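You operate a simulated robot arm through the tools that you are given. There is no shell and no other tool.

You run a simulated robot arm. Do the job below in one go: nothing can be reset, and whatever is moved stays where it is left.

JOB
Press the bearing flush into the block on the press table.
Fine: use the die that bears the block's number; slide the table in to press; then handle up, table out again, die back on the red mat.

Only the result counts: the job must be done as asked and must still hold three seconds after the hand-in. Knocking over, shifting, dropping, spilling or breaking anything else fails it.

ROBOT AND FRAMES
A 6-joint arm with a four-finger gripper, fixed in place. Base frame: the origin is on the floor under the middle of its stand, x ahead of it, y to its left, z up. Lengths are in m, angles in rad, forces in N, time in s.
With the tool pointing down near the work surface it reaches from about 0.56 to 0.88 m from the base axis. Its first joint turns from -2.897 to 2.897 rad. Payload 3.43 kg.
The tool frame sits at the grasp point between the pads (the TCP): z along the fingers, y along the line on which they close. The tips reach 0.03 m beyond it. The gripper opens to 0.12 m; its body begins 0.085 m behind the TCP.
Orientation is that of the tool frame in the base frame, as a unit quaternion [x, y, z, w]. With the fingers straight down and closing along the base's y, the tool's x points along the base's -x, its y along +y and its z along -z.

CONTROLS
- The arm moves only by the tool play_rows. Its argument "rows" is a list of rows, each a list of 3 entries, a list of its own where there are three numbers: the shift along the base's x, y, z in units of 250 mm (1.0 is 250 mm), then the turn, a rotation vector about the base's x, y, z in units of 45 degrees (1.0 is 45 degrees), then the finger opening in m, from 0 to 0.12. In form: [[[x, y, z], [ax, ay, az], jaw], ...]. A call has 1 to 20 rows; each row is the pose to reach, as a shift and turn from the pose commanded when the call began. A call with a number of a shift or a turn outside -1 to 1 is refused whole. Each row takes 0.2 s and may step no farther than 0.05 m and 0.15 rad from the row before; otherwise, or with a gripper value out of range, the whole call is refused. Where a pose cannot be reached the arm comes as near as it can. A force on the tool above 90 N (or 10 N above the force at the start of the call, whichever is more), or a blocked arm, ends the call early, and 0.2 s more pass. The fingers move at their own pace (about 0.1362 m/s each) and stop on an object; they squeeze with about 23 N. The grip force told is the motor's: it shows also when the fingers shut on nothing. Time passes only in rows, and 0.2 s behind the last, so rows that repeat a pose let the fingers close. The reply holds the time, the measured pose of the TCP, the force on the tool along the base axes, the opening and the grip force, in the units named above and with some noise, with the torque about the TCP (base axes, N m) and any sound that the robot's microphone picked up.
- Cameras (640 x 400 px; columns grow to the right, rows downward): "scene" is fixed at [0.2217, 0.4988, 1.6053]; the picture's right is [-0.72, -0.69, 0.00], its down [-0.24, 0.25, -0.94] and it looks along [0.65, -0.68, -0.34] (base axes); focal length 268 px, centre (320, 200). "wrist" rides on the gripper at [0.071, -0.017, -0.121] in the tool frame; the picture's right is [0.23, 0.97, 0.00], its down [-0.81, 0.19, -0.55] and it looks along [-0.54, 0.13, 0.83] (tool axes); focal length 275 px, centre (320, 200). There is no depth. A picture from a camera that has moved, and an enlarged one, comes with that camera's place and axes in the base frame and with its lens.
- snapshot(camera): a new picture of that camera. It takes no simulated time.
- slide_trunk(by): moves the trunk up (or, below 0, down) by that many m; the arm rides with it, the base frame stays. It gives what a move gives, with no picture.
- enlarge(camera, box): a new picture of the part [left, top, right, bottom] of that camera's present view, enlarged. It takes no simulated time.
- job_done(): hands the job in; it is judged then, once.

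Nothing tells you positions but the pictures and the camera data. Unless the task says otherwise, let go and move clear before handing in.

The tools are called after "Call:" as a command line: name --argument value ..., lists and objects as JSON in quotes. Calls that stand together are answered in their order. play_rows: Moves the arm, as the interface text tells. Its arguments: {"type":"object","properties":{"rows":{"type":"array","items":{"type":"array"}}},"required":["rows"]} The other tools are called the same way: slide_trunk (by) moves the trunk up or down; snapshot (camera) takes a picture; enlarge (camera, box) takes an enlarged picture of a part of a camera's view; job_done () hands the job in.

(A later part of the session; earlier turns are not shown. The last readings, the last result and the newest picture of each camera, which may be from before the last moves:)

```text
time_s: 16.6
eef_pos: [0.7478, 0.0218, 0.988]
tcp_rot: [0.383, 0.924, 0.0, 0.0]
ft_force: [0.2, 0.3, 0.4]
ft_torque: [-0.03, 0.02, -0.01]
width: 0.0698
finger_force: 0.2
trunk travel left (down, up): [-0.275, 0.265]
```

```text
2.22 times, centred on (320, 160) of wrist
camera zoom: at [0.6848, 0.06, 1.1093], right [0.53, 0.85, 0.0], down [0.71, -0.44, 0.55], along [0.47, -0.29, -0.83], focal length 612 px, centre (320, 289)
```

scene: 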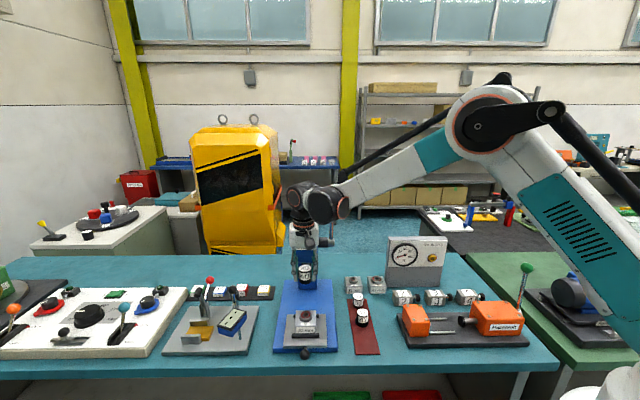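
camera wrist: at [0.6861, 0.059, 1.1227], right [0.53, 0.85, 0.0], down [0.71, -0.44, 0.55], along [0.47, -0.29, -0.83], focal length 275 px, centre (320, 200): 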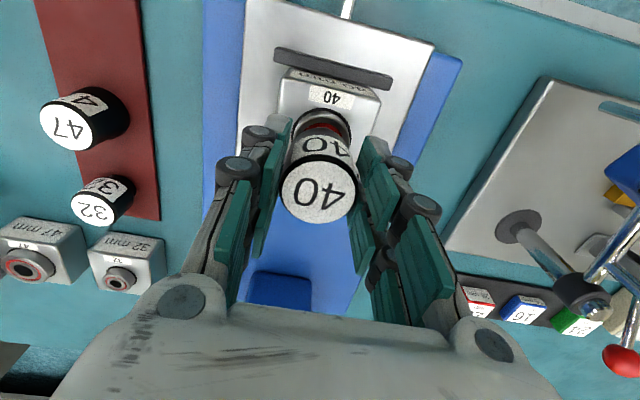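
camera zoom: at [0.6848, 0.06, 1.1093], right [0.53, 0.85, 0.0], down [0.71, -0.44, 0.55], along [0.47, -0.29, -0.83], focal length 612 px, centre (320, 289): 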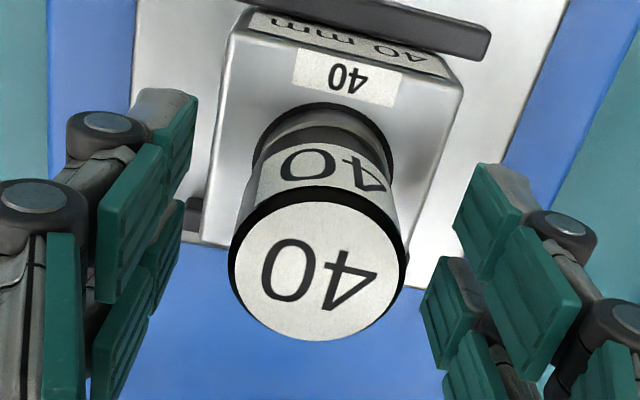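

The die stands on the bearing, well centred. I'll lift the open gripper straight up and take a clear look.

Call:
play_rows --rows '[[[0, 0, 0.08], [0, 0, 0], 0.08], [[0, 0, 0.2], [0, 0, 0], 0.08], [[0, 0, 0.36], [0, 0, 0], 0.08], [[0, 0, 0.52], [0, 0, 0], 0.08], [[-0.08, 0.08, 0.6], [0, 0, 0], 0.08], [[-0.18, 0.18, 0.64], [0, 0, 0], 0.08], [[-0.28, 0.28, 0.64], [0, 0, 0], 0.08], [[-0.28, 0.28, 0.64], [0, 0, 0], 0.08]]'

Call:
snapshot --camera "wrist"

Call:
enlarge --camera "scene" --box '[270, 270, 350, 360]'

Call:
enlarge --camera "scene" --box '[296, 290, 320, 330]'

```text
time_s: 18.4
eef_pos: [0.679, 0.0906, 1.1457]
tcp_rot: [0.383, 0.924, 0.0, 0.0]
ft_force: [0.1, 0.4, 0.9]
ft_torque: [0.01, 0.03, 0.01]
width: 0.0801
finger_force: 0.2
trunk travel left (down, up): [-0.275, 0.265]
```

```text
taken
camera wrist: at [0.6156, 0.1298, 1.2679], right [0.53, 0.85, 0.0], down [0.71, -0.44, 0.55], along [0.47, -0.29, -0.83], focal length 275 px, centre (320, 200)
```

wrist: 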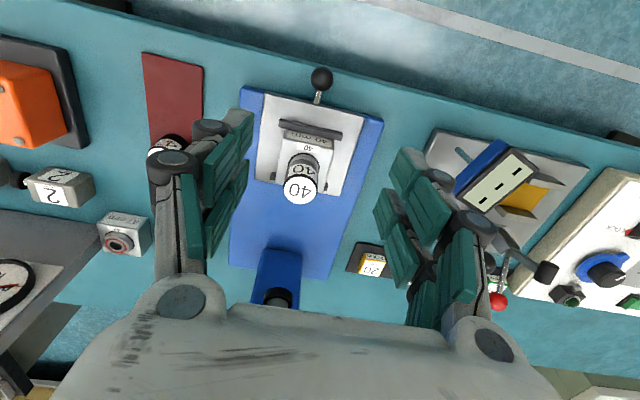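

```text
4.44 times, centred on (310, 315) of scene
camera zoom: at [0.2217, 0.4988, 1.6053], right [-0.72, -0.69, 0.0], down [-0.24, 0.25, -0.94], along [0.65, -0.68, -0.34], focal length 1193 px, centre (364, -311)
```

zoom: 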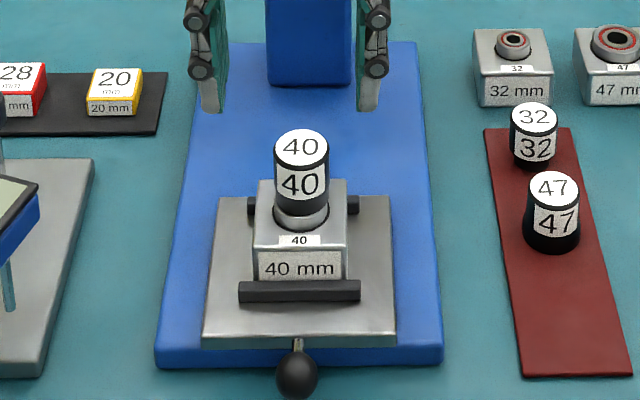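

```text
10.00 times, centred on (308, 310) of scene
camera zoom: at [0.2217, 0.4988, 1.6053], right [-0.72, -0.69, 0.0], down [-0.24, 0.25, -0.94], along [0.65, -0.68, -0.34], focal length 2683 px, centre (440, -900)
```

zoom: 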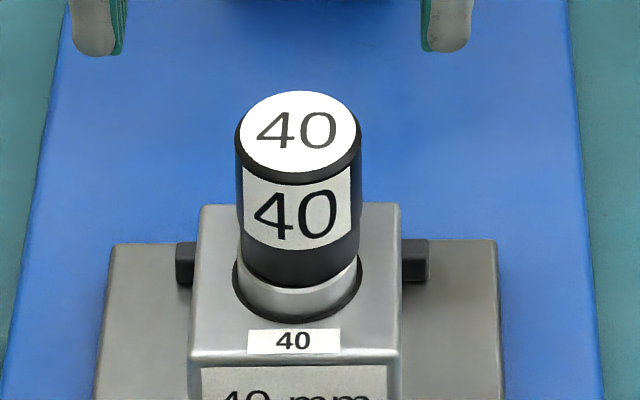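

Call:
enlarge --camera "wrist" --box '[230, 50, 400, 220]'

Call:
enlarge --camera "scene" --box '[285, 320, 325, 370]'

```text
2.35 times, centred on (315, 135) of wrist
camera zoom: at [0.6156, 0.1298, 1.2679], right [0.53, 0.85, 0.0], down [0.71, -0.44, 0.55], along [0.47, -0.29, -0.83], focal length 648 px, centre (332, 353)
```

zoom: 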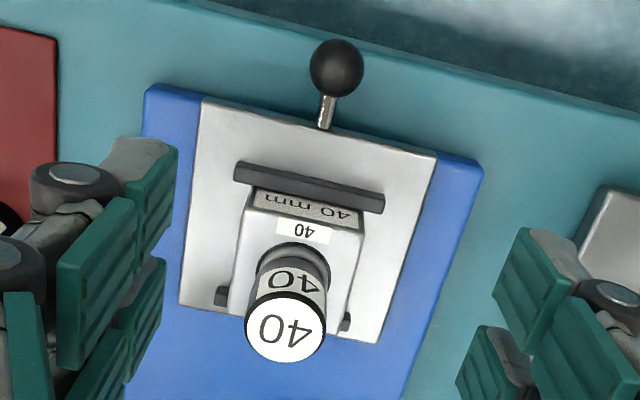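

```text
8.00 times, centred on (305, 345) of scene
camera zoom: at [0.2217, 0.4988, 1.6053], right [-0.72, -0.69, 0.0], down [-0.24, 0.25, -0.94], along [0.65, -0.68, -0.34], focal length 2147 px, centre (440, -960)
```

zoom: 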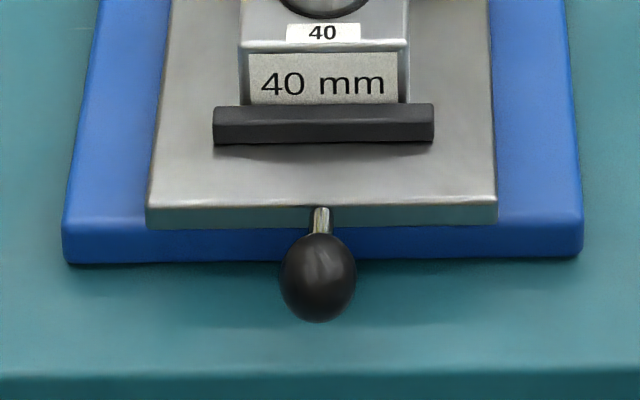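

The die is upright on the bearing. The table knob, a 30 mm ball, is near (0.673, 0.0965, 0.886). I'll lower the gripper around it with 60 mm opening, stopping first at z = 0.93 to compare heights.

Call:
play_rows --rows '[[[-0.01, 0.01, -0.15], [0, 0, 0], 0.07], [[-0.022, 0.019, -0.3], [0, 0, 0], 0.06], [[-0.022, 0.019, -0.45], [0, 0, 0], 0.06], [[-0.022, 0.019, -0.6], [0, 0, 0], 0.06], [[-0.022, 0.019, -0.75], [0, 0, 0], 0.06], [[-0.022, 0.019, -0.867], [0, 0, 0], 0.06], [[-0.022, 0.019, -0.867], [0, 0, 0], 0.06]]'

Call:
snapshot --camera "wrist"

Call:
enlarge --camera "scene" --box '[285, 320, 325, 370]'

Call:
enlarge --camera "scene" --box '[260, 260, 360, 380]'

```text
time_s: 20.0
eef_pos: [0.6719, 0.0964, 0.9322]
tcp_rot: [0.382, 0.924, 0.0, 0.0]
ft_force: [1.3, 1.0, -0.1]
ft_torque: [-0.01, 0.05, -0.01]
width: 0.06
finger_force: 0.2
trunk travel left (down, up): [-0.275, 0.265]
```

```text
taken
camera wrist: at [0.6095, 0.135, 1.0533], right [0.53, 0.85, 0.0], down [0.71, -0.44, 0.55], along [0.47, -0.29, -0.83], focal length 275 px, centre (320, 200)
```

wrist: 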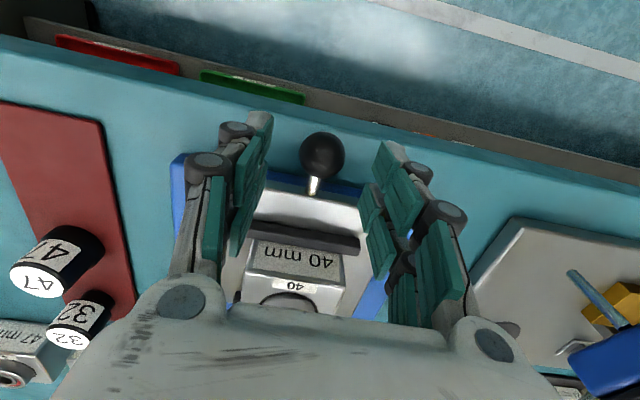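

```text
8.00 times, centred on (305, 345) of scene
camera zoom: at [0.2217, 0.4988, 1.6053], right [-0.72, -0.69, 0.0], down [-0.24, 0.25, -0.94], along [0.65, -0.68, -0.34], focal length 2147 px, centre (440, -960)
```

zoom: 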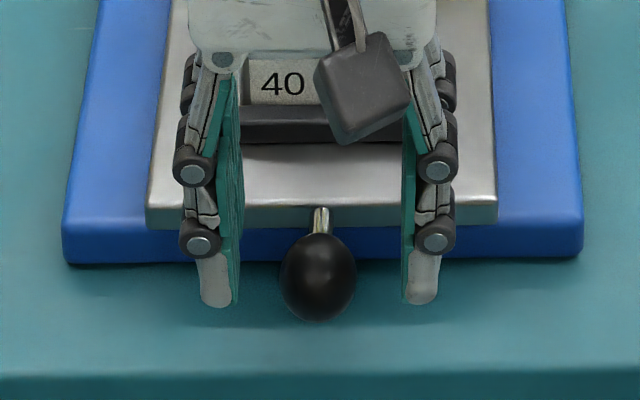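

```text
3.33 times, centred on (310, 320) of scene
camera zoom: at [0.2217, 0.4988, 1.6053], right [-0.72, -0.69, 0.0], down [-0.24, 0.25, -0.94], along [0.65, -0.68, -0.34], focal length 894 px, centre (353, -200)
```

zoom: 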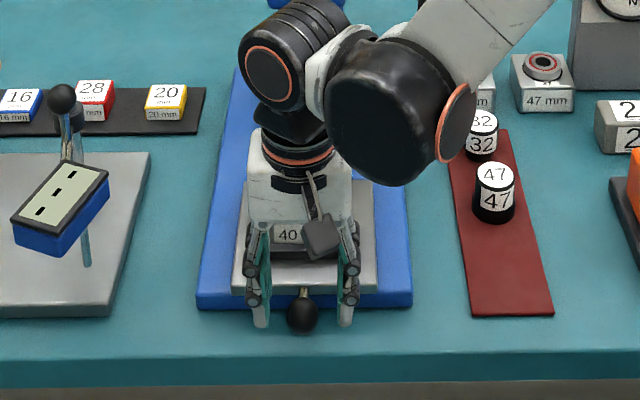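

Ball height is about 0.8875 and the rear fingers clear the table plate. I'll lower to z = 0.9085, with the tips just above base-plate level, and close on the ball.

Call:
play_rows --rows '[[[0.004, -0.002, -0.04], [0, 0, 0], 0.06], [[0.004, -0.002, -0.086], [0, 0, 0], 0.06], [[0.004, -0.002, -0.086], [0, 0, 0], 0.06]]'

Call:
enlarge --camera "scene" --box '[285, 320, 325, 370]'

Call:
enlarge --camera "wrist" --box '[220, 90, 420, 290]'

```text
time_s: 20.8
eef_pos: [0.6731, 0.0958, 0.91]
tcp_rot: [0.383, 0.924, 0.0, 0.0]
ft_force: [-0.4, -0.2, -0.6]
ft_torque: [-0.01, 0.03, -0.02]
width: 0.0601
finger_force: 0.1
trunk travel left (down, up): [-0.275, 0.265]
```

```text
8.00 times, centred on (305, 345) of scene
camera zoom: at [0.2217, 0.4988, 1.6053], right [-0.72, -0.69, 0.0], down [-0.24, 0.25, -0.94], along [0.65, -0.68, -0.34], focal length 2147 px, centre (440, -960)
```

zoom: 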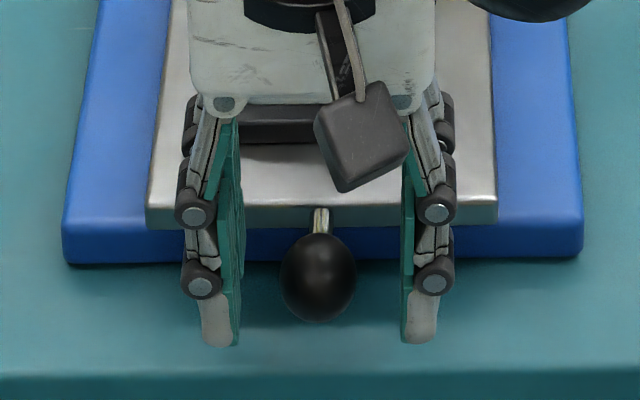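

```text
2.00 times, centred on (320, 190) of wrist
camera zoom: at [0.6107, 0.1344, 1.0318], right [0.53, 0.85, 0.0], down [0.71, -0.44, 0.55], along [0.47, -0.29, -0.83], focal length 551 px, centre (320, 220)
```

zoom: 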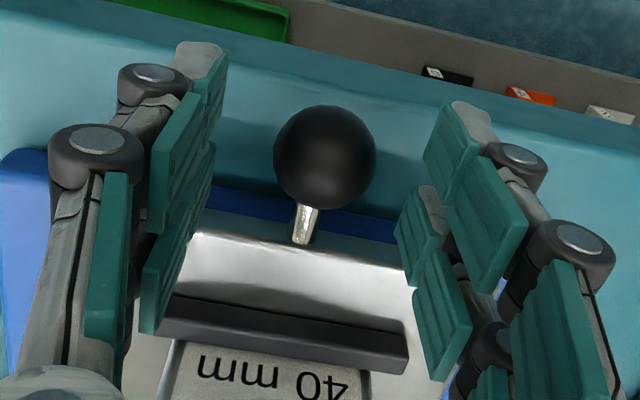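

Call:
play_rows --rows '[[[0, 0, 0], [0, 0, 0], 0.04], [[0, 0, 0], [0, 0, 0], 0.02], [[0, 0, 0], [0, 0, 0], 0.015], [[0, 0, 0], [0, 0, 0], 0.015]]'

Call:
enlarge --camera "scene" --box '[280, 285, 330, 365]'

Call:
enlarge --camera "wrist" --box '[220, 90, 420, 290]'

```text
time_s: 21.8
eef_pos: [0.6734, 0.0963, 0.9089]
tcp_rot: [0.383, 0.924, 0.0, 0.001]
ft_force: [9.1, 6.0, 6.4]
ft_torque: [0.24, -0.23, -0.04]
width: 0.0281
finger_force: 45.8
trunk travel left (down, up): [-0.275, 0.265]
```

```text
5.00 times, centred on (305, 325) of scene
camera zoom: at [0.2217, 0.4988, 1.6053], right [-0.72, -0.69, 0.0], down [-0.24, 0.25, -0.94], along [0.65, -0.68, -0.34], focal length 1342 px, centre (395, -425)
```

zoom: 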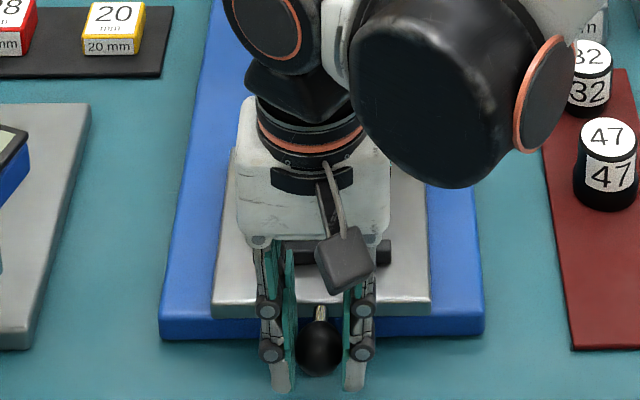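

```text
2.00 times, centred on (320, 190) of wrist
camera zoom: at [0.6112, 0.1351, 1.0319], right [0.53, 0.85, 0.0], down [0.71, -0.44, 0.55], along [0.47, -0.29, -0.83], focal length 551 px, centre (320, 220)
```

zoom: 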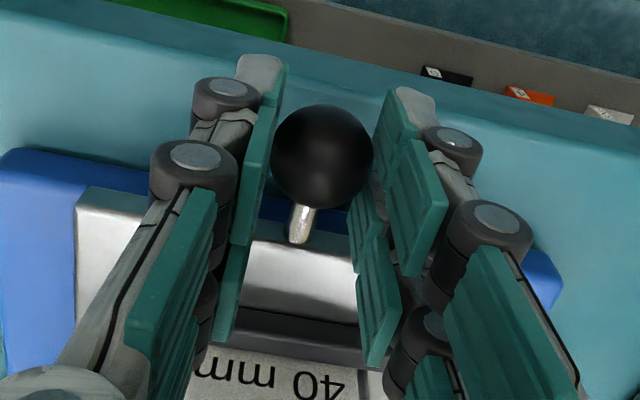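

The ball is gripped, with a small side force from about 1 mm of offset. I'll null that and push the table in slowly along v, watching the forces and the die.

Call:
play_rows --rows '[[[0.003, 0.002, 0], [0, 0, 0], 0.015], [[0.012, -0.006, 0], [0, 0, 0], 0.015], [[0.025, -0.02, 0], [0, 0, 0], 0.015], [[0.042, -0.036, 0], [0, 0, 0], 0.015], [[0.06, -0.054, 0], [0, 0, 0], 0.015], [[0.077, -0.071, 0], [0, 0, 0], 0.015], [[0.095, -0.088, 0], [0, 0, 0], 0.015], [[0.106, -0.099, 0], [0, 0, 0], 0.015], [[0.11, -0.103, 0], [0, 0, 0], 0.015]]'

Call:
snapshot --camera "wrist"

Call:
snapshot --camera "scene"

```text
time_s: 23.8
eef_pos: [0.6997, 0.0693, 0.9094]
tcp_rot: [0.382, 0.924, 0.0, -0.001]
ft_force: [3.9, 6.2, 10.4]
ft_torque: [0.12, -0.11, -0.05]
width: 0.028
finger_force: 45.4
trunk travel left (down, up): [-0.275, 0.265]
```

```text
taken
camera wrist: at [0.6372, 0.1091, 1.0318], right [0.53, 0.85, 0.0], down [0.71, -0.44, 0.55], along [0.47, -0.29, -0.83], focal length 275 px, centre (320, 200)
```

wrist: 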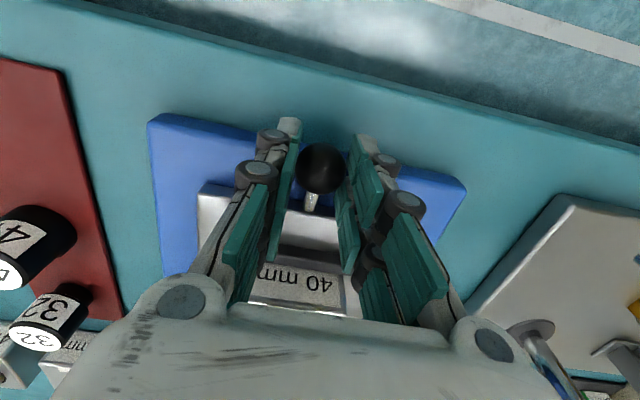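

```text
taken
```

scene: 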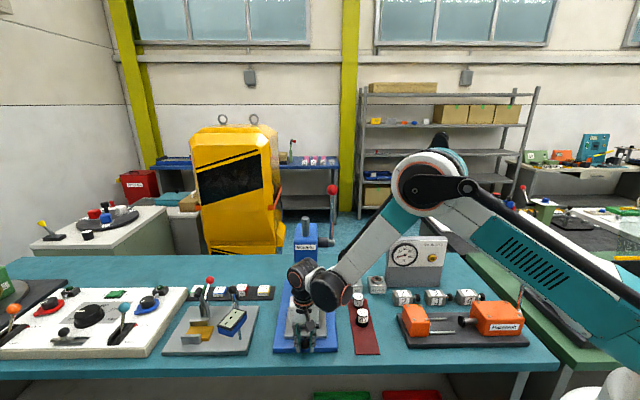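

The table slides easily. I'll continue in the same direction with a 1 mm raise to reduce the upward force.

Call:
play_rows --rows '[[[0.008, -0.004, 0.002], [0, 0, 0], 0.015], [[0.02, -0.016, 0.004], [0, 0, 0], 0.015], [[0.037, -0.033, 0.004], [0, 0, 0], 0.015], [[0.055, -0.05, 0.004], [0, 0, 0], 0.015], [[0.072, -0.067, 0.004], [0, 0, 0], 0.015], [[0.09, -0.085, 0.004], [0, 0, 0], 0.015], [[0.107, -0.102, 0.004], [0, 0, 0], 0.015], [[0.124, -0.119, 0.004], [0, 0, 0], 0.015], [[0.138, -0.133, 0.004], [0, 0, 0], 0.015], [[0.144, -0.139, 0.004], [0, 0, 0], 0.015]]'

Call:
snapshot --camera "wrist"

Call:
enlarge --camera "scene" --box '[260, 180, 380, 360]'

```text
time_s: 26.0
eef_pos: [0.736, 0.0336, 0.9102]
tcp_rot: [0.383, 0.924, 0.0, -0.001]
ft_force: [-8.5, -7.5, -21.9]
ft_torque: [-0.3, -0.01, 0.11]
width: 0.0278
finger_force: 45.1
trunk travel left (down, up): [-0.275, 0.265]
```

```text
taken
camera wrist: at [0.6742, 0.0725, 1.032], right [0.53, 0.85, 0.0], down [0.71, -0.44, 0.55], along [0.47, -0.29, -0.83], focal length 275 px, centre (320, 200)
```

wrist: 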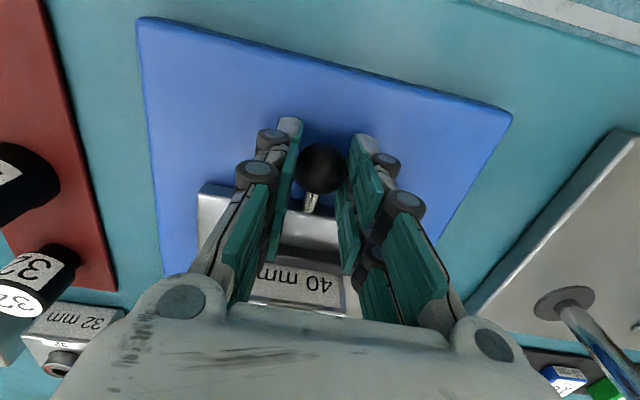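

```text
2.22 times, centred on (320, 270) of scene
camera zoom: at [0.2217, 0.4988, 1.6053], right [-0.72, -0.69, 0.0], down [-0.24, 0.25, -0.94], along [0.65, -0.68, -0.34], focal length 596 px, centre (320, 44)
```

zoom: 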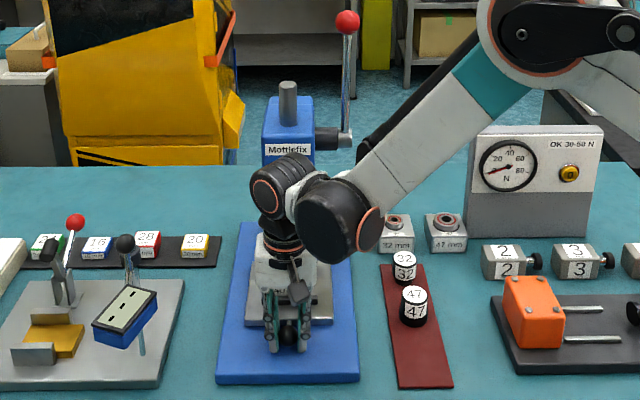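

The table is about 88 mm in. The wrist drum would come close to the press head on the last stretch, so I'll lean the tool back 10° about the ball before pushing on, trimming out the grip forces as well.

Call:
play_rows --rows '[[[-0.004, 0.003, -0.001], [-0.039, -0.0396, 0], 0.015], [[-0.007, 0.005, -0.002], [-0.078, -0.0792, 0], 0.015], [[-0.009, 0.007, -0.003], [-0.117, -0.1188, 0], 0.015], [[-0.0116, 0.0095, -0.004], [-0.1558, -0.1584, 0], 0.015], [[-0.0116, 0.0095, -0.004], [-0.1558, -0.1584, 0], 0.015]]'

Call:
enlarge --camera "scene" --box '[260, 220, 350, 350]'

Call:
snapshot --camera "wrist"

```text
time_s: 27.2
eef_pos: [0.7341, 0.0364, 0.9097]
tcp_rot: [0.38, 0.921, -0.033, 0.081]
ft_force: [-3.9, -4.6, 6.4]
ft_torque: [0.05, 0.28, -0.02]
width: 0.028
finger_force: 45.3
trunk travel left (down, up): [-0.275, 0.265]
```

```text
3.08 times, centred on (305, 285) of scene
camera zoom: at [0.2217, 0.4988, 1.6053], right [-0.72, -0.69, 0.0], down [-0.24, 0.25, -0.94], along [0.65, -0.68, -0.34], focal length 826 px, centre (366, -62)
```

zoom: 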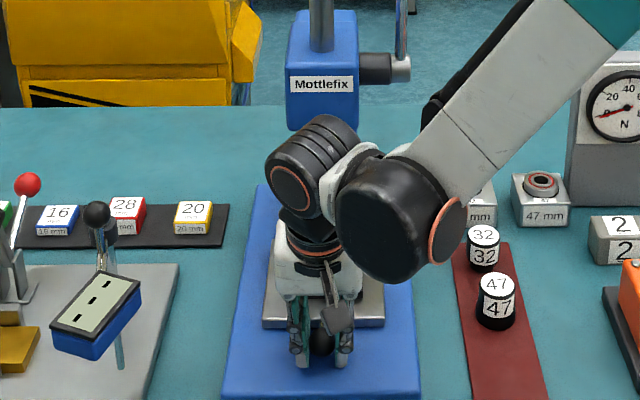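

```text
taken
camera wrist: at [0.656, 0.09, 1.0177], right [0.53, 0.85, -0.04], down [0.63, -0.36, 0.69], along [0.57, -0.39, -0.73], focal length 275 px, centre (320, 200)
```

wrist: 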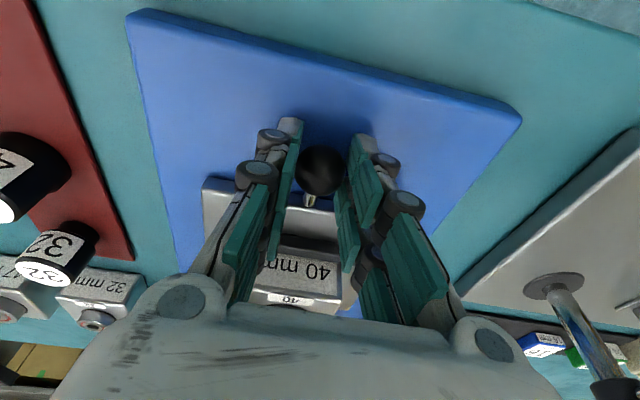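

The lean worked and forces are low. I'll continue pushing the table in.

Call:
play_rows --rows '[[[0.01, -0.01, 0], [0, 0, 0], 0.015], [[0.025, -0.025, 0], [0, 0, 0], 0.015], [[0.042, -0.042, 0], [0, 0, 0], 0.015], [[0.059, -0.059, 0], [0, 0, 0], 0.015], [[0.076, -0.076, 0], [0, 0, 0], 0.015], [[0.093, -0.093, 0], [0, 0, 0], 0.015], [[0.1, -0.1, 0], [0, 0, 0], 0.015]]'

Call:
enlarge --camera "scene" --box '[260, 220, 350, 350]'

Call:
snapshot --camera "wrist"

```text
time_s: 28.8
eef_pos: [0.7598, 0.0127, 0.9094]
tcp_rot: [0.381, 0.92, -0.032, 0.081]
ft_force: [-6.5, -3.9, 5.9]
ft_torque: [-0.13, 0.11, -0.06]
width: 0.0275
finger_force: 44.9
trunk travel left (down, up): [-0.275, 0.265]
```

```text
3.08 times, centred on (305, 285) of scene
camera zoom: at [0.2217, 0.4988, 1.6053], right [-0.72, -0.69, 0.0], down [-0.24, 0.25, -0.94], along [0.65, -0.68, -0.34], focal length 826 px, centre (366, -62)
```

zoom: 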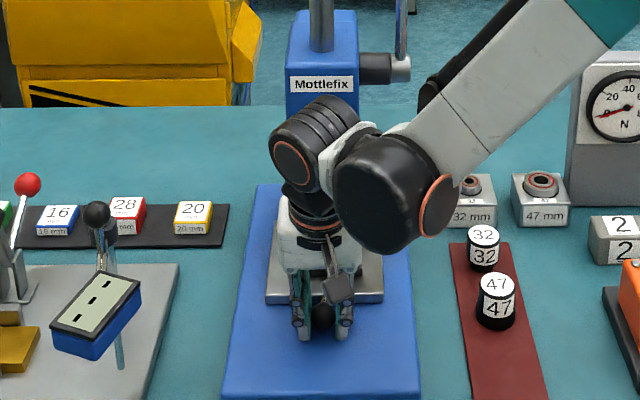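

```text
taken
camera wrist: at [0.6819, 0.0643, 1.0177], right [0.53, 0.85, -0.04], down [0.63, -0.36, 0.69], along [0.57, -0.39, -0.73], focal length 275 px, centre (320, 200)
```

wrist: 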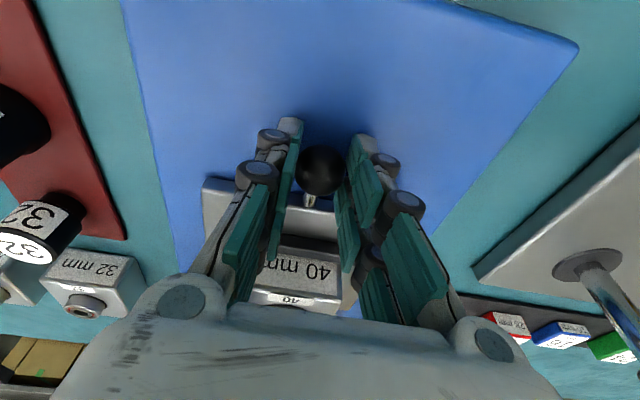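

About 123 mm in. I'll go on in smaller steps until the table meets its stop.

Call:
play_rows --rows '[[[0.008, -0.008, 0], [0, 0, 0], 0.015], [[0.016, -0.016, 0], [0, 0, 0], 0.015], [[0.024, -0.024, 0], [0, 0, 0], 0.015], [[0.024, -0.024, 0], [0, 0, 0], 0.015]]'

```text
time_s: 29.8
eef_pos: [0.7638, 0.0069, 0.9097]
tcp_rot: [0.38, 0.921, -0.033, 0.081]
ft_force: [-6.4, -6.8, -0.1]
ft_torque: [-0.24, 0.02, 0.02]
width: 0.0278
finger_force: 44.8
trunk travel left (down, up): [-0.275, 0.265]
```

Call:
play_rows --rows '[[[0.007, -0.009, 0], [0, 0, 0], 0.015], [[0.014, -0.018, 0], [0, 0, 0], 0.015], [[0.014, -0.018, 0], [0, 0, 0], 0.015]]'

Call:
enlarge --camera "scene" --box '[260, 220, 350, 350]'

Call:
enlarge --camera "wrist" --box '[230, 100, 430, 330]'

```text
time_s: 30.6
eef_pos: [0.7698, 0.0024, 0.9103]
tcp_rot: [0.382, 0.92, -0.033, 0.08]
ft_force: [1.3, -2.4, 8.7]
ft_torque: [0.29, 0.2, 0.05]
width: 0.0275
finger_force: 45.2
trunk travel left (down, up): [-0.275, 0.265]
```

```text
3.08 times, centred on (305, 285) of scene
camera zoom: at [0.2217, 0.4988, 1.6053], right [-0.72, -0.69, 0.0], down [-0.24, 0.25, -0.94], along [0.65, -0.68, -0.34], focal length 826 px, centre (366, -62)
```

zoom: 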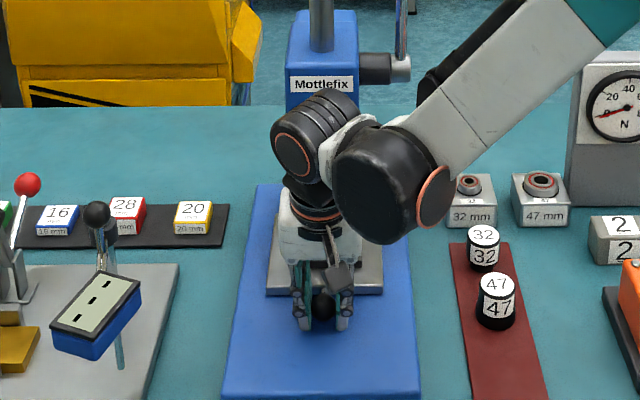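

```text
1.74 times, centred on (330, 215) of wrist
camera zoom: at [0.6913, 0.0545, 1.0177], right [0.53, 0.85, -0.04], down [0.63, -0.36, 0.69], along [0.57, -0.39, -0.73], focal length 479 px, centre (303, 174)
```

zoom: 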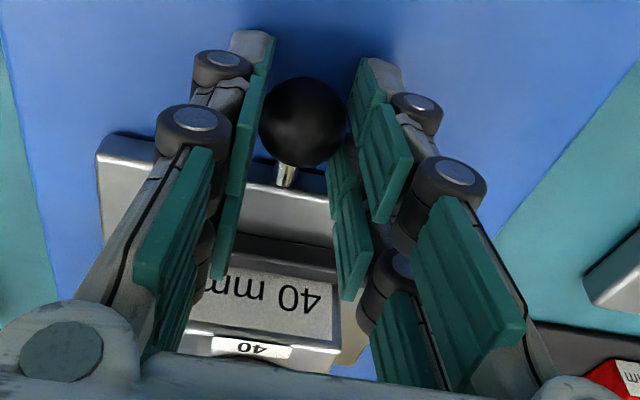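

Call:
play_rows --rows '[[[0.006, -0.006, 0], [0, 0, 0], 0.015], [[0.012, -0.012, 0], [0, 0, 0], 0.015], [[0.012, -0.012, 0], [0, 0, 0], 0.015]]'

```text
time_s: 31.4
eef_pos: [0.7703, 0.0013, 0.9101]
tcp_rot: [0.381, 0.921, -0.032, 0.08]
ft_force: [-17.5, 9.4, 1.2]
ft_torque: [0.0, 0.24, 0.02]
width: 0.0277
finger_force: 45.0
trunk travel left (down, up): [-0.275, 0.265]
```

A 19 N resistance along –v shows the table has reached its stop. I'll relax, open the fingers, rise and back away to look.

Call:
play_rows --rows '[[[-0.005, 0.005, 0], [0, 0, 0], 0.015], [[-0.005, 0.005, 0], [0, 0, 0], 0.03], [[-0.005, 0.005, 0], [0, 0, 0], 0.05], [[-0.005, 0.005, 0], [0, 0, 0], 0.06], [[-0.02, 0.02, 0.06], [0, 0, 0], 0.06], [[-0.06, 0.06, 0.16], [0, 0, 0], 0.06], [[-0.15, 0.15, 0.26], [0, 0, 0], 0.06], [[-0.25, 0.25, 0.34], [0, 0, 0], 0.06], [[-0.33, 0.33, 0.44], [0, 0, 0], 0.06], [[-0.38, 0.38, 0.5], [0, 0, 0], 0.06], [[-0.38, 0.38, 0.5], [0, 0, 0], 0.06]]'

Call:
snapshot --camera "wrist"

Call:
snapshot --camera "scene"

```text
time_s: 33.8
eef_pos: [0.6766, 0.0942, 1.0333]
tcp_rot: [0.381, 0.92, -0.033, 0.081]
ft_force: [0.6, -0.7, 0.3]
ft_torque: [-0.01, -0.03, 0.05]
width: 0.0598
finger_force: 0.1
trunk travel left (down, up): [-0.275, 0.265]
```

```text
taken
camera wrist: at [0.5997, 0.1479, 1.1402], right [0.53, 0.85, -0.04], down [0.63, -0.36, 0.69], along [0.57, -0.39, -0.73], focal length 275 px, centre (320, 200)
```

wrist: 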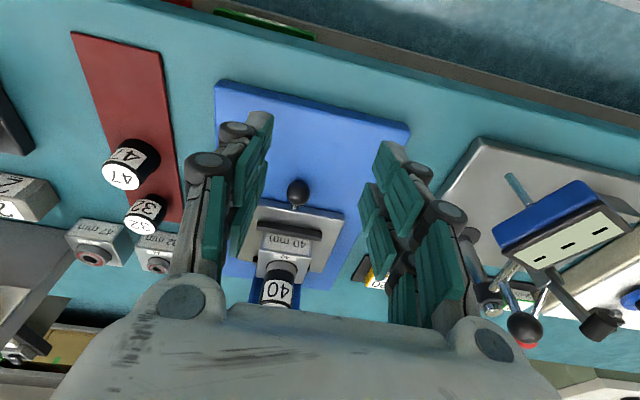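

```text
taken
```

scene: 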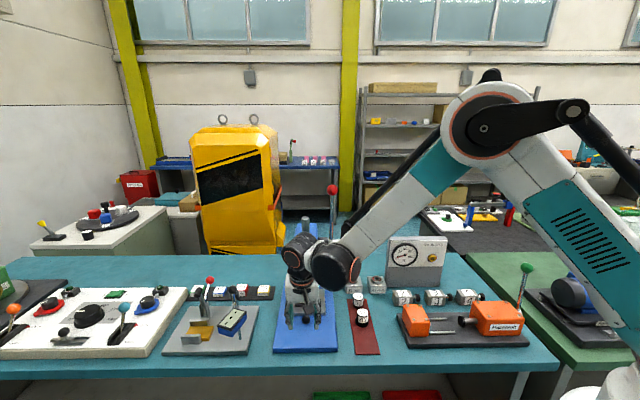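

The die stands upright under the ram with the table fully in. I'll straighten the tool and rise toward the lever for a look at its ball.

Call:
play_rows --rows '[[[-0.01, -0.04, 0.14], [0.0223, 0.0226, 0], 0.08], [[-0.02, -0.1, 0.28], [0.0445, 0.0453, 0], 0.08], [[-0.03, -0.18, 0.42], [0.0668, 0.0679, 0], 0.08], [[-0.04, -0.26, 0.56], [0.089, 0.0905, 0], 0.08], [[-0.05, -0.34, 0.7], [0.1113, 0.1131, 0], 0.08], [[-0.06, -0.42, 0.84], [0.1335, 0.1358, 0], 0.08], [[-0.068, -0.496, 0.986], [0.1558, 0.1584, 0], 0.08], [[-0.068, -0.496, 0.986], [0.1558, 0.1584, 0], 0.08]]'

Call:
snapshot --camera "wrist"

Call:
enlarge --camera "scene" --box '[260, 180, 360, 350]'

```text
time_s: 35.6
eef_pos: [0.6569, -0.0316, 1.2841]
tcp_rot: [0.383, 0.924, 0.0, -0.001]
ft_force: [0.8, 0.0, -0.6]
ft_torque: [-0.01, 0.0, 0.03]
width: 0.0801
finger_force: 0.1
trunk travel left (down, up): [-0.275, 0.265]
```

```text
taken
camera wrist: at [0.595, 0.0066, 1.4054], right [0.53, 0.85, 0.0], down [0.71, -0.44, 0.55], along [0.47, -0.29, -0.83], focal length 275 px, centre (320, 200)
```

wrist: 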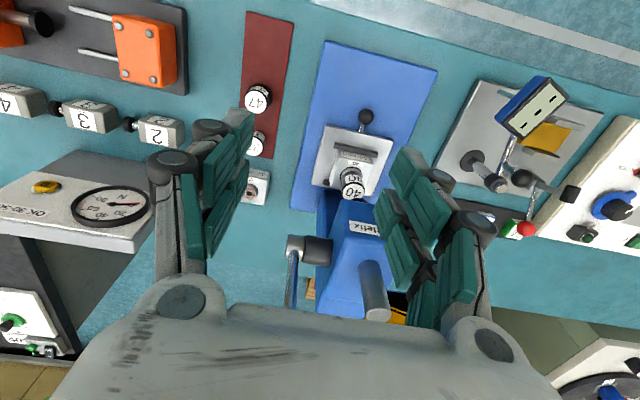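

```text
2.35 times, centred on (310, 265) of scene
camera zoom: at [0.2217, 0.4988, 1.6053], right [-0.72, -0.69, 0.0], down [-0.24, 0.25, -0.94], along [0.65, -0.68, -0.34], focal length 631 px, centre (344, 47)
```

zoom: 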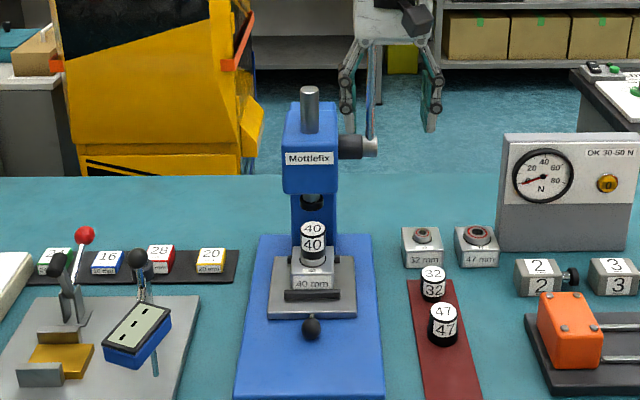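

Call:
enlarge --camera "scene" --box '[290, 240, 340, 320]'

Call:
enlarge --camera "wrist" --box '[270, 90, 430, 330]'

```text
5.00 times, centred on (315, 280) of scene
camera zoom: at [0.2217, 0.4988, 1.6053], right [-0.72, -0.69, 0.0], down [-0.24, 0.25, -0.94], along [0.65, -0.68, -0.34], focal length 1342 px, centre (345, -200)
```

zoom: 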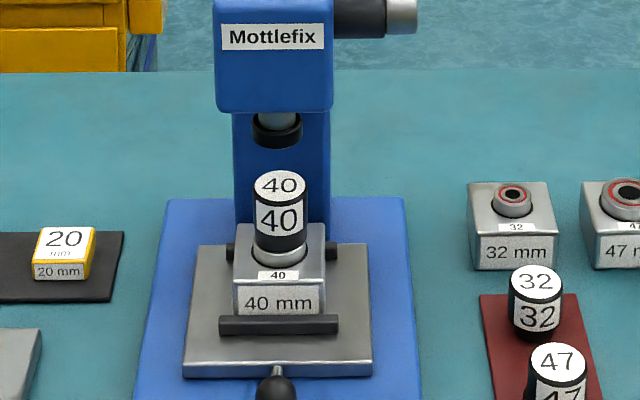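

```text
1.67 times, centred on (350, 210) of wrist
camera zoom: at [0.595, 0.0066, 1.4054], right [0.53, 0.85, 0.0], down [0.71, -0.44, 0.55], along [0.47, -0.29, -0.83], focal length 459 px, centre (270, 183)
```

zoom: 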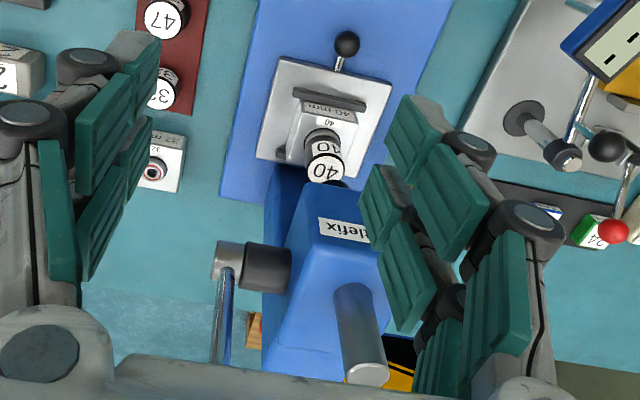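

The die is under the ram with about 4 cm of gap. Now I'll rise to see the lever ball in the wrist view.

Call:
play_rows --rows '[[[0, -0.02, 0.16], [0, 0, 0], 0.08], [[0, -0.04, 0.32], [0, 0, 0], 0.08], [[0, -0.06, 0.48], [0, 0, 0], 0.08], [[0, -0.08, 0.64], [0, 0, 0], 0.08], [[0, -0.08, 0.8], [0, 0, 0], 0.08], [[0, -0.08, 0.88], [0, 0, 0], 0.08], [[0, -0.08, 0.88], [0, 0, 0], 0.08]]'

Call:
snapshot --camera "wrist"

Call:
enlarge --camera "scene" --box '[290, 170, 360, 260]'

```text
time_s: 37.2
eef_pos: [0.6588, -0.0509, 1.5024]
tcp_rot: [0.383, 0.924, 0.0, 0.0]
ft_force: [0.3, 0.6, 0.4]
ft_torque: [0.02, -0.01, 0.03]
width: 0.0802
finger_force: 0.1
trunk travel left (down, up): [-0.275, 0.265]
```

```text
taken
camera wrist: at [0.5957, -0.0117, 1.6228], right [0.53, 0.85, 0.0], down [0.71, -0.44, 0.55], along [0.47, -0.29, -0.83], focal length 275 px, centre (320, 200)
```

wrist: 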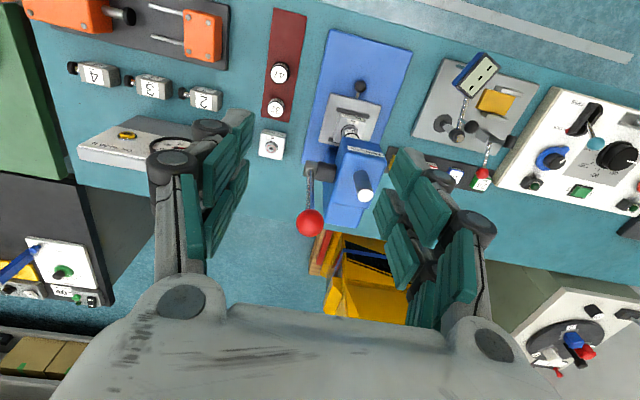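

```text
4.44 times, centred on (325, 215) of scene
camera zoom: at [0.2217, 0.4988, 1.6053], right [-0.72, -0.69, 0.0], down [-0.24, 0.25, -0.94], along [0.65, -0.68, -0.34], focal length 1193 px, centre (298, 133)
```

zoom: 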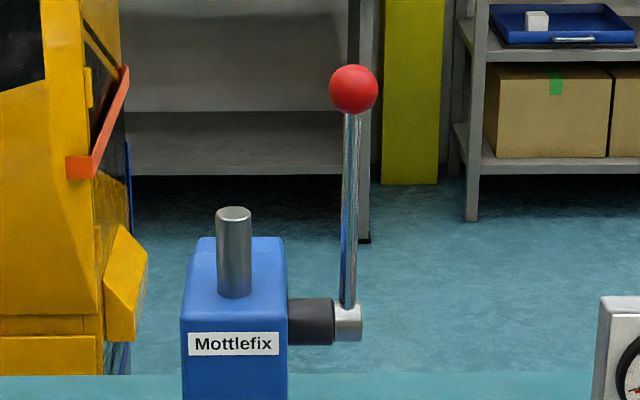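

The red ball is near (0.772, -0.134, 1.341) and about 36 mm across, and the hub is near (0.79, -0.15, 1.135). I'll move above the ball and check alignment.

Call:
play_rows --rows '[[[0.1, -0.075, -0.03], [0, 0, 0], 0.08], [[0.22, -0.165, -0.06], [0, 0, 0], 0.08], [[0.34, -0.255, -0.1], [0, 0, 0], 0.08], [[0.42, -0.315, -0.14], [0, 0, 0], 0.08], [[0.448, -0.338, -0.16], [0, 0, 0], 0.08], [[0.448, -0.338, -0.16], [0, 0, 0], 0.08]]'

Call:
snapshot --camera "wrist"

Call:
snapshot --camera "scene"

```text
time_s: 38.6
eef_pos: [0.7704, -0.136, 1.4597]
tcp_rot: [0.382, 0.924, 0.001, 0.0]
ft_force: [-0.4, 0.2, 0.9]
ft_torque: [0.02, -0.01, -0.02]
width: 0.08
finger_force: 0.1
trunk travel left (down, up): [-0.275, 0.265]
```

```text
taken
camera wrist: at [0.7078, -0.0968, 1.5818], right [0.53, 0.85, 0.0], down [0.71, -0.44, 0.55], along [0.47, -0.29, -0.83], focal length 275 px, centre (320, 200)
```

wrist: 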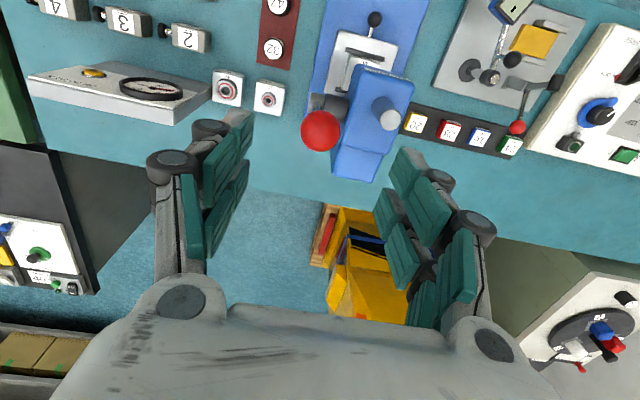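

```text
taken
```

scene: 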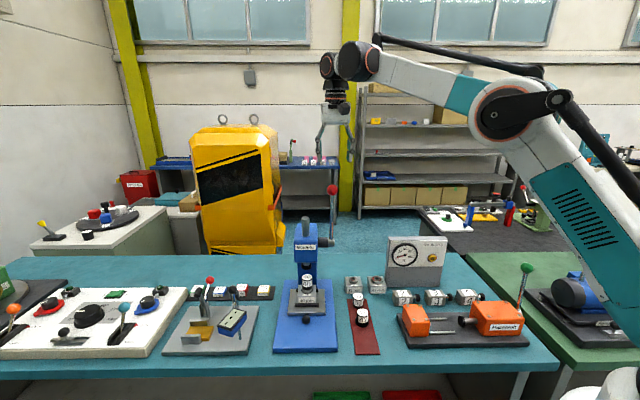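

Call:
play_rows --rows '[[[0.012, -0.01, -0.1], [0, 0, 0], 0.08], [[0.024, -0.02, -0.2], [0, 0, 0], 0.08], [[0.024, -0.02, -0.24], [0, 0, 0], 0.08], [[0.024, -0.02, -0.24], [0, 0, 0], 0.08]]'

Call:
snapshot --camera "wrist"

Call:
enlarge --camera "scene" --box '[290, 130, 370, 250]'

```text
time_s: 39.6
eef_pos: [0.7774, -0.1405, 1.4003]
tcp_rot: [0.383, 0.924, 0.0, 0.0]
ft_force: [-0.4, -0.4, 0.1]
ft_torque: [-0.01, 0.0, 0.04]
width: 0.08
finger_force: 0.1
trunk travel left (down, up): [-0.275, 0.265]
```

```text
taken
camera wrist: at [0.7142, -0.1018, 1.5223], right [0.53, 0.85, 0.0], down [0.71, -0.44, 0.55], along [0.47, -0.29, -0.83], focal length 275 px, centre (320, 200)
```

wrist: 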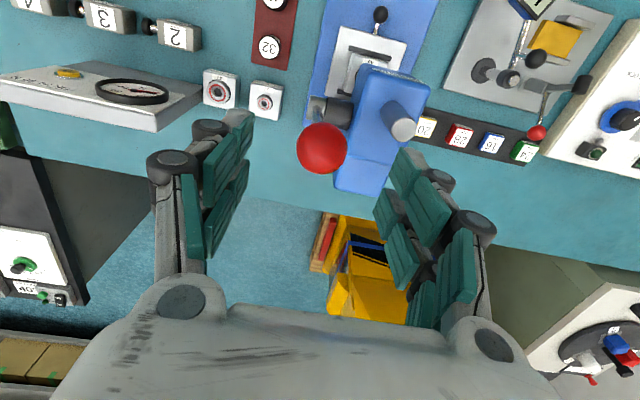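

```text
3.33 times, centred on (330, 190) of scene
camera zoom: at [0.2217, 0.4988, 1.6053], right [-0.72, -0.69, 0.0], down [-0.24, 0.25, -0.94], along [0.65, -0.68, -0.34], focal length 894 px, centre (287, 233)
```

zoom: 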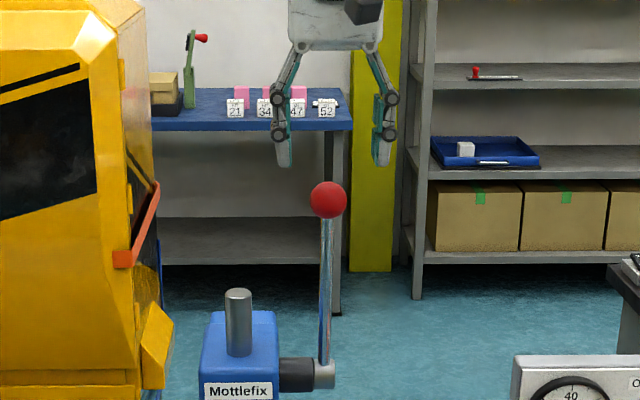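

The ball is about 6 mm further out than the TCP. I'll correct that and lower around it with 80 mm opening.

Call:
play_rows --rows '[[[0.022, -0.003, -0.04], [0, 0, 0], 0.08], [[0.022, -0.003, -0.14], [0, 0, 0], 0.08], [[0.022, -0.003, -0.22], [0, 0, 0], 0.08], [[0.022, -0.003, -0.248], [0, 0, 0], 0.08], [[0.022, -0.003, -0.248], [0, 0, 0], 0.08]]'

Call:
snapshot --camera "wrist"

Call:
enlarge --camera "scene" --box '[290, 130, 370, 250]'

```text
time_s: 40.8
eef_pos: [0.7831, -0.1404, 1.3397]
tcp_rot: [0.383, 0.924, 0.0, 0.0]
ft_force: [-0.6, -0.1, 0.6]
ft_torque: [0.0, -0.02, 0.04]
width: 0.08
finger_force: 0.1
trunk travel left (down, up): [-0.275, 0.265]
```

```text
taken
camera wrist: at [0.7201, -0.1016, 1.4611], right [0.53, 0.85, 0.0], down [0.71, -0.44, 0.55], along [0.47, -0.29, -0.83], focal length 275 px, centre (320, 200)
```

wrist: 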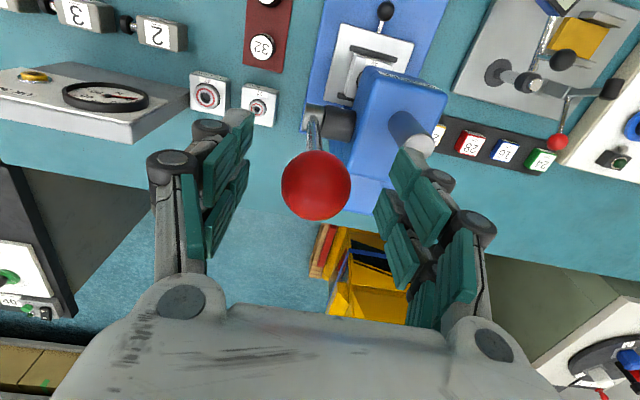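

```text
3.33 times, centred on (330, 190) of scene
camera zoom: at [0.2217, 0.4988, 1.6053], right [-0.72, -0.69, 0.0], down [-0.24, 0.25, -0.94], along [0.65, -0.68, -0.34], focal length 894 px, centre (287, 233)
```

zoom: 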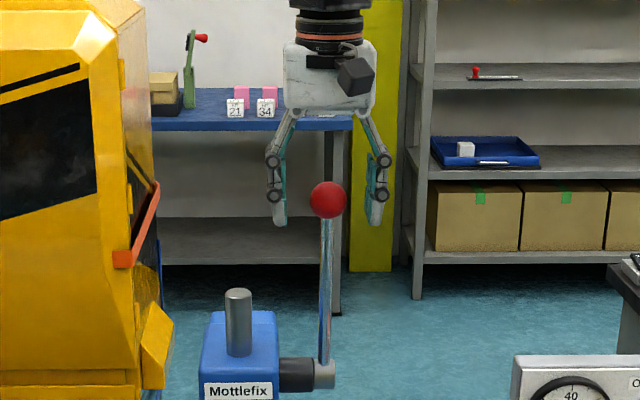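

The ball is centred between the fingers. I'll close on it.

Call:
play_rows --rows '[[[-0.002, -0.003, -0.006], [0, 0, 0], 0.06], [[-0.002, -0.003, -0.006], [0, 0, 0], 0.04], [[-0.002, -0.003, -0.006], [0, 0, 0], 0.02], [[-0.002, -0.003, -0.006], [0, 0, 0], 0.02]]'

Call:
snapshot --camera "wrist"

Call:
enlarge --camera "scene" --box '[290, 150, 370, 260]'

```text
time_s: 41.8
eef_pos: [0.7809, -0.1418, 1.3385]
tcp_rot: [0.383, 0.924, 0.0, 0.0]
ft_force: [-3.8, -1.6, -3.7]
ft_torque: [0.01, 0.11, -0.03]
width: 0.0354
finger_force: 45.6
trunk travel left (down, up): [-0.275, 0.265]
```

```text
taken
camera wrist: at [0.719, -0.1027, 1.4599], right [0.53, 0.85, 0.0], down [0.71, -0.44, 0.55], along [0.47, -0.29, -0.83], focal length 275 px, centre (320, 200)
```

wrist: 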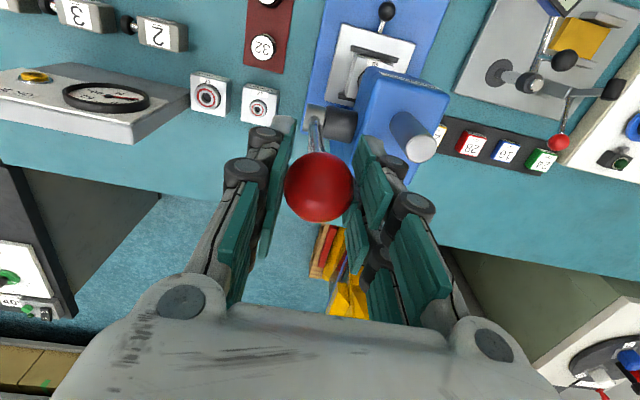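

```text
3.64 times, centred on (330, 205) of scene
camera zoom: at [0.2217, 0.4988, 1.6053], right [-0.72, -0.69, 0.0], down [-0.24, 0.25, -0.94], along [0.65, -0.68, -0.34], focal length 976 px, centre (284, 182)
```

zoom: 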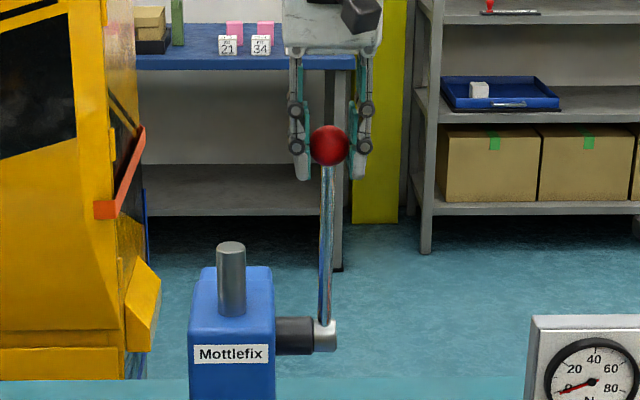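

Call:
enlarge --camera "wrist" --box '[270, 80, 370, 200]'

Call:
enlarge --camera "scene" --box '[310, 180, 350, 250]'

```text
3.33 times, centred on (320, 140) of wrist
camera zoom: at [0.719, -0.1027, 1.4599], right [0.53, 0.85, 0.0], down [0.71, -0.44, 0.55], along [0.47, -0.29, -0.83], focal length 918 px, centre (320, 400)
```

zoom: 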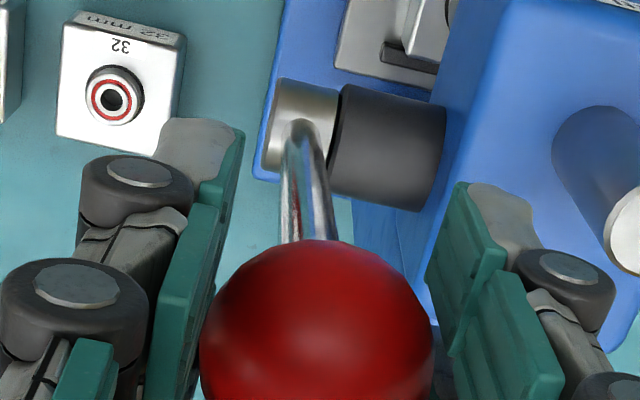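

```text
5.71 times, centred on (330, 215) of scene
camera zoom: at [0.2217, 0.4988, 1.6053], right [-0.72, -0.69, 0.0], down [-0.24, 0.25, -0.94], along [0.65, -0.68, -0.34], focal length 1533 px, centre (263, 114)
```

zoom: 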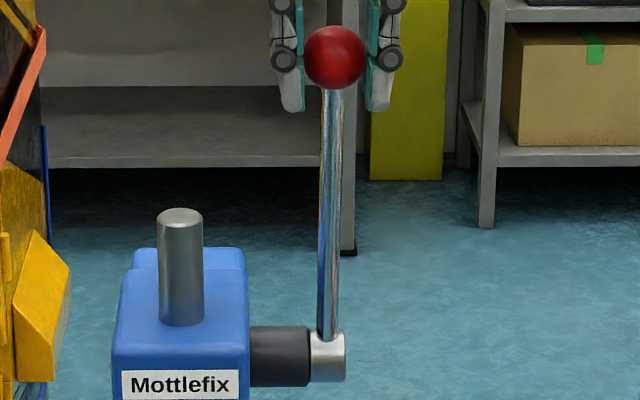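

The ball is held. I'll start turning the lever forward (toward –v and down) about the hub, rotating the tool with it, beginning with 5° to read the forces.

Call:
play_rows --rows '[[[-0.0134, 0.0134, -0.003], [-0.0196, -0.0197, 0], 0.02], [[-0.0269, 0.0267, -0.0062], [-0.0392, -0.0394, 0], 0.02], [[-0.0402, 0.04, -0.01], [-0.0588, -0.0591, 0], 0.02], [[-0.0535, 0.0532, -0.014], [-0.0783, -0.0788, 0], 0.02], [[-0.0535, 0.0532, -0.014], [-0.0783, -0.0788, 0], 0.02]]'

Call:
enlarge --camera "scene" --box '[270, 150, 370, 320]'

```text
time_s: 43.0
eef_pos: [0.7697, -0.1278, 1.3347]
tcp_rot: [0.382, 0.923, -0.016, 0.041]
ft_force: [-4.0, -1.9, 0.2]
ft_torque: [-0.02, -0.1, -0.08]
width: 0.0354
finger_force: 45.0
trunk travel left (down, up): [-0.275, 0.265]
```

```text
2.35 times, centred on (320, 235) of scene
camera zoom: at [0.2217, 0.4988, 1.6053], right [-0.72, -0.69, 0.0], down [-0.24, 0.25, -0.94], along [0.65, -0.68, -0.34], focal length 631 px, centre (320, 118)
```

zoom: 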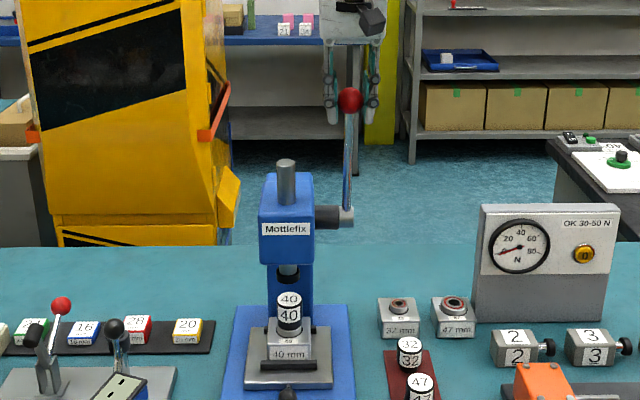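

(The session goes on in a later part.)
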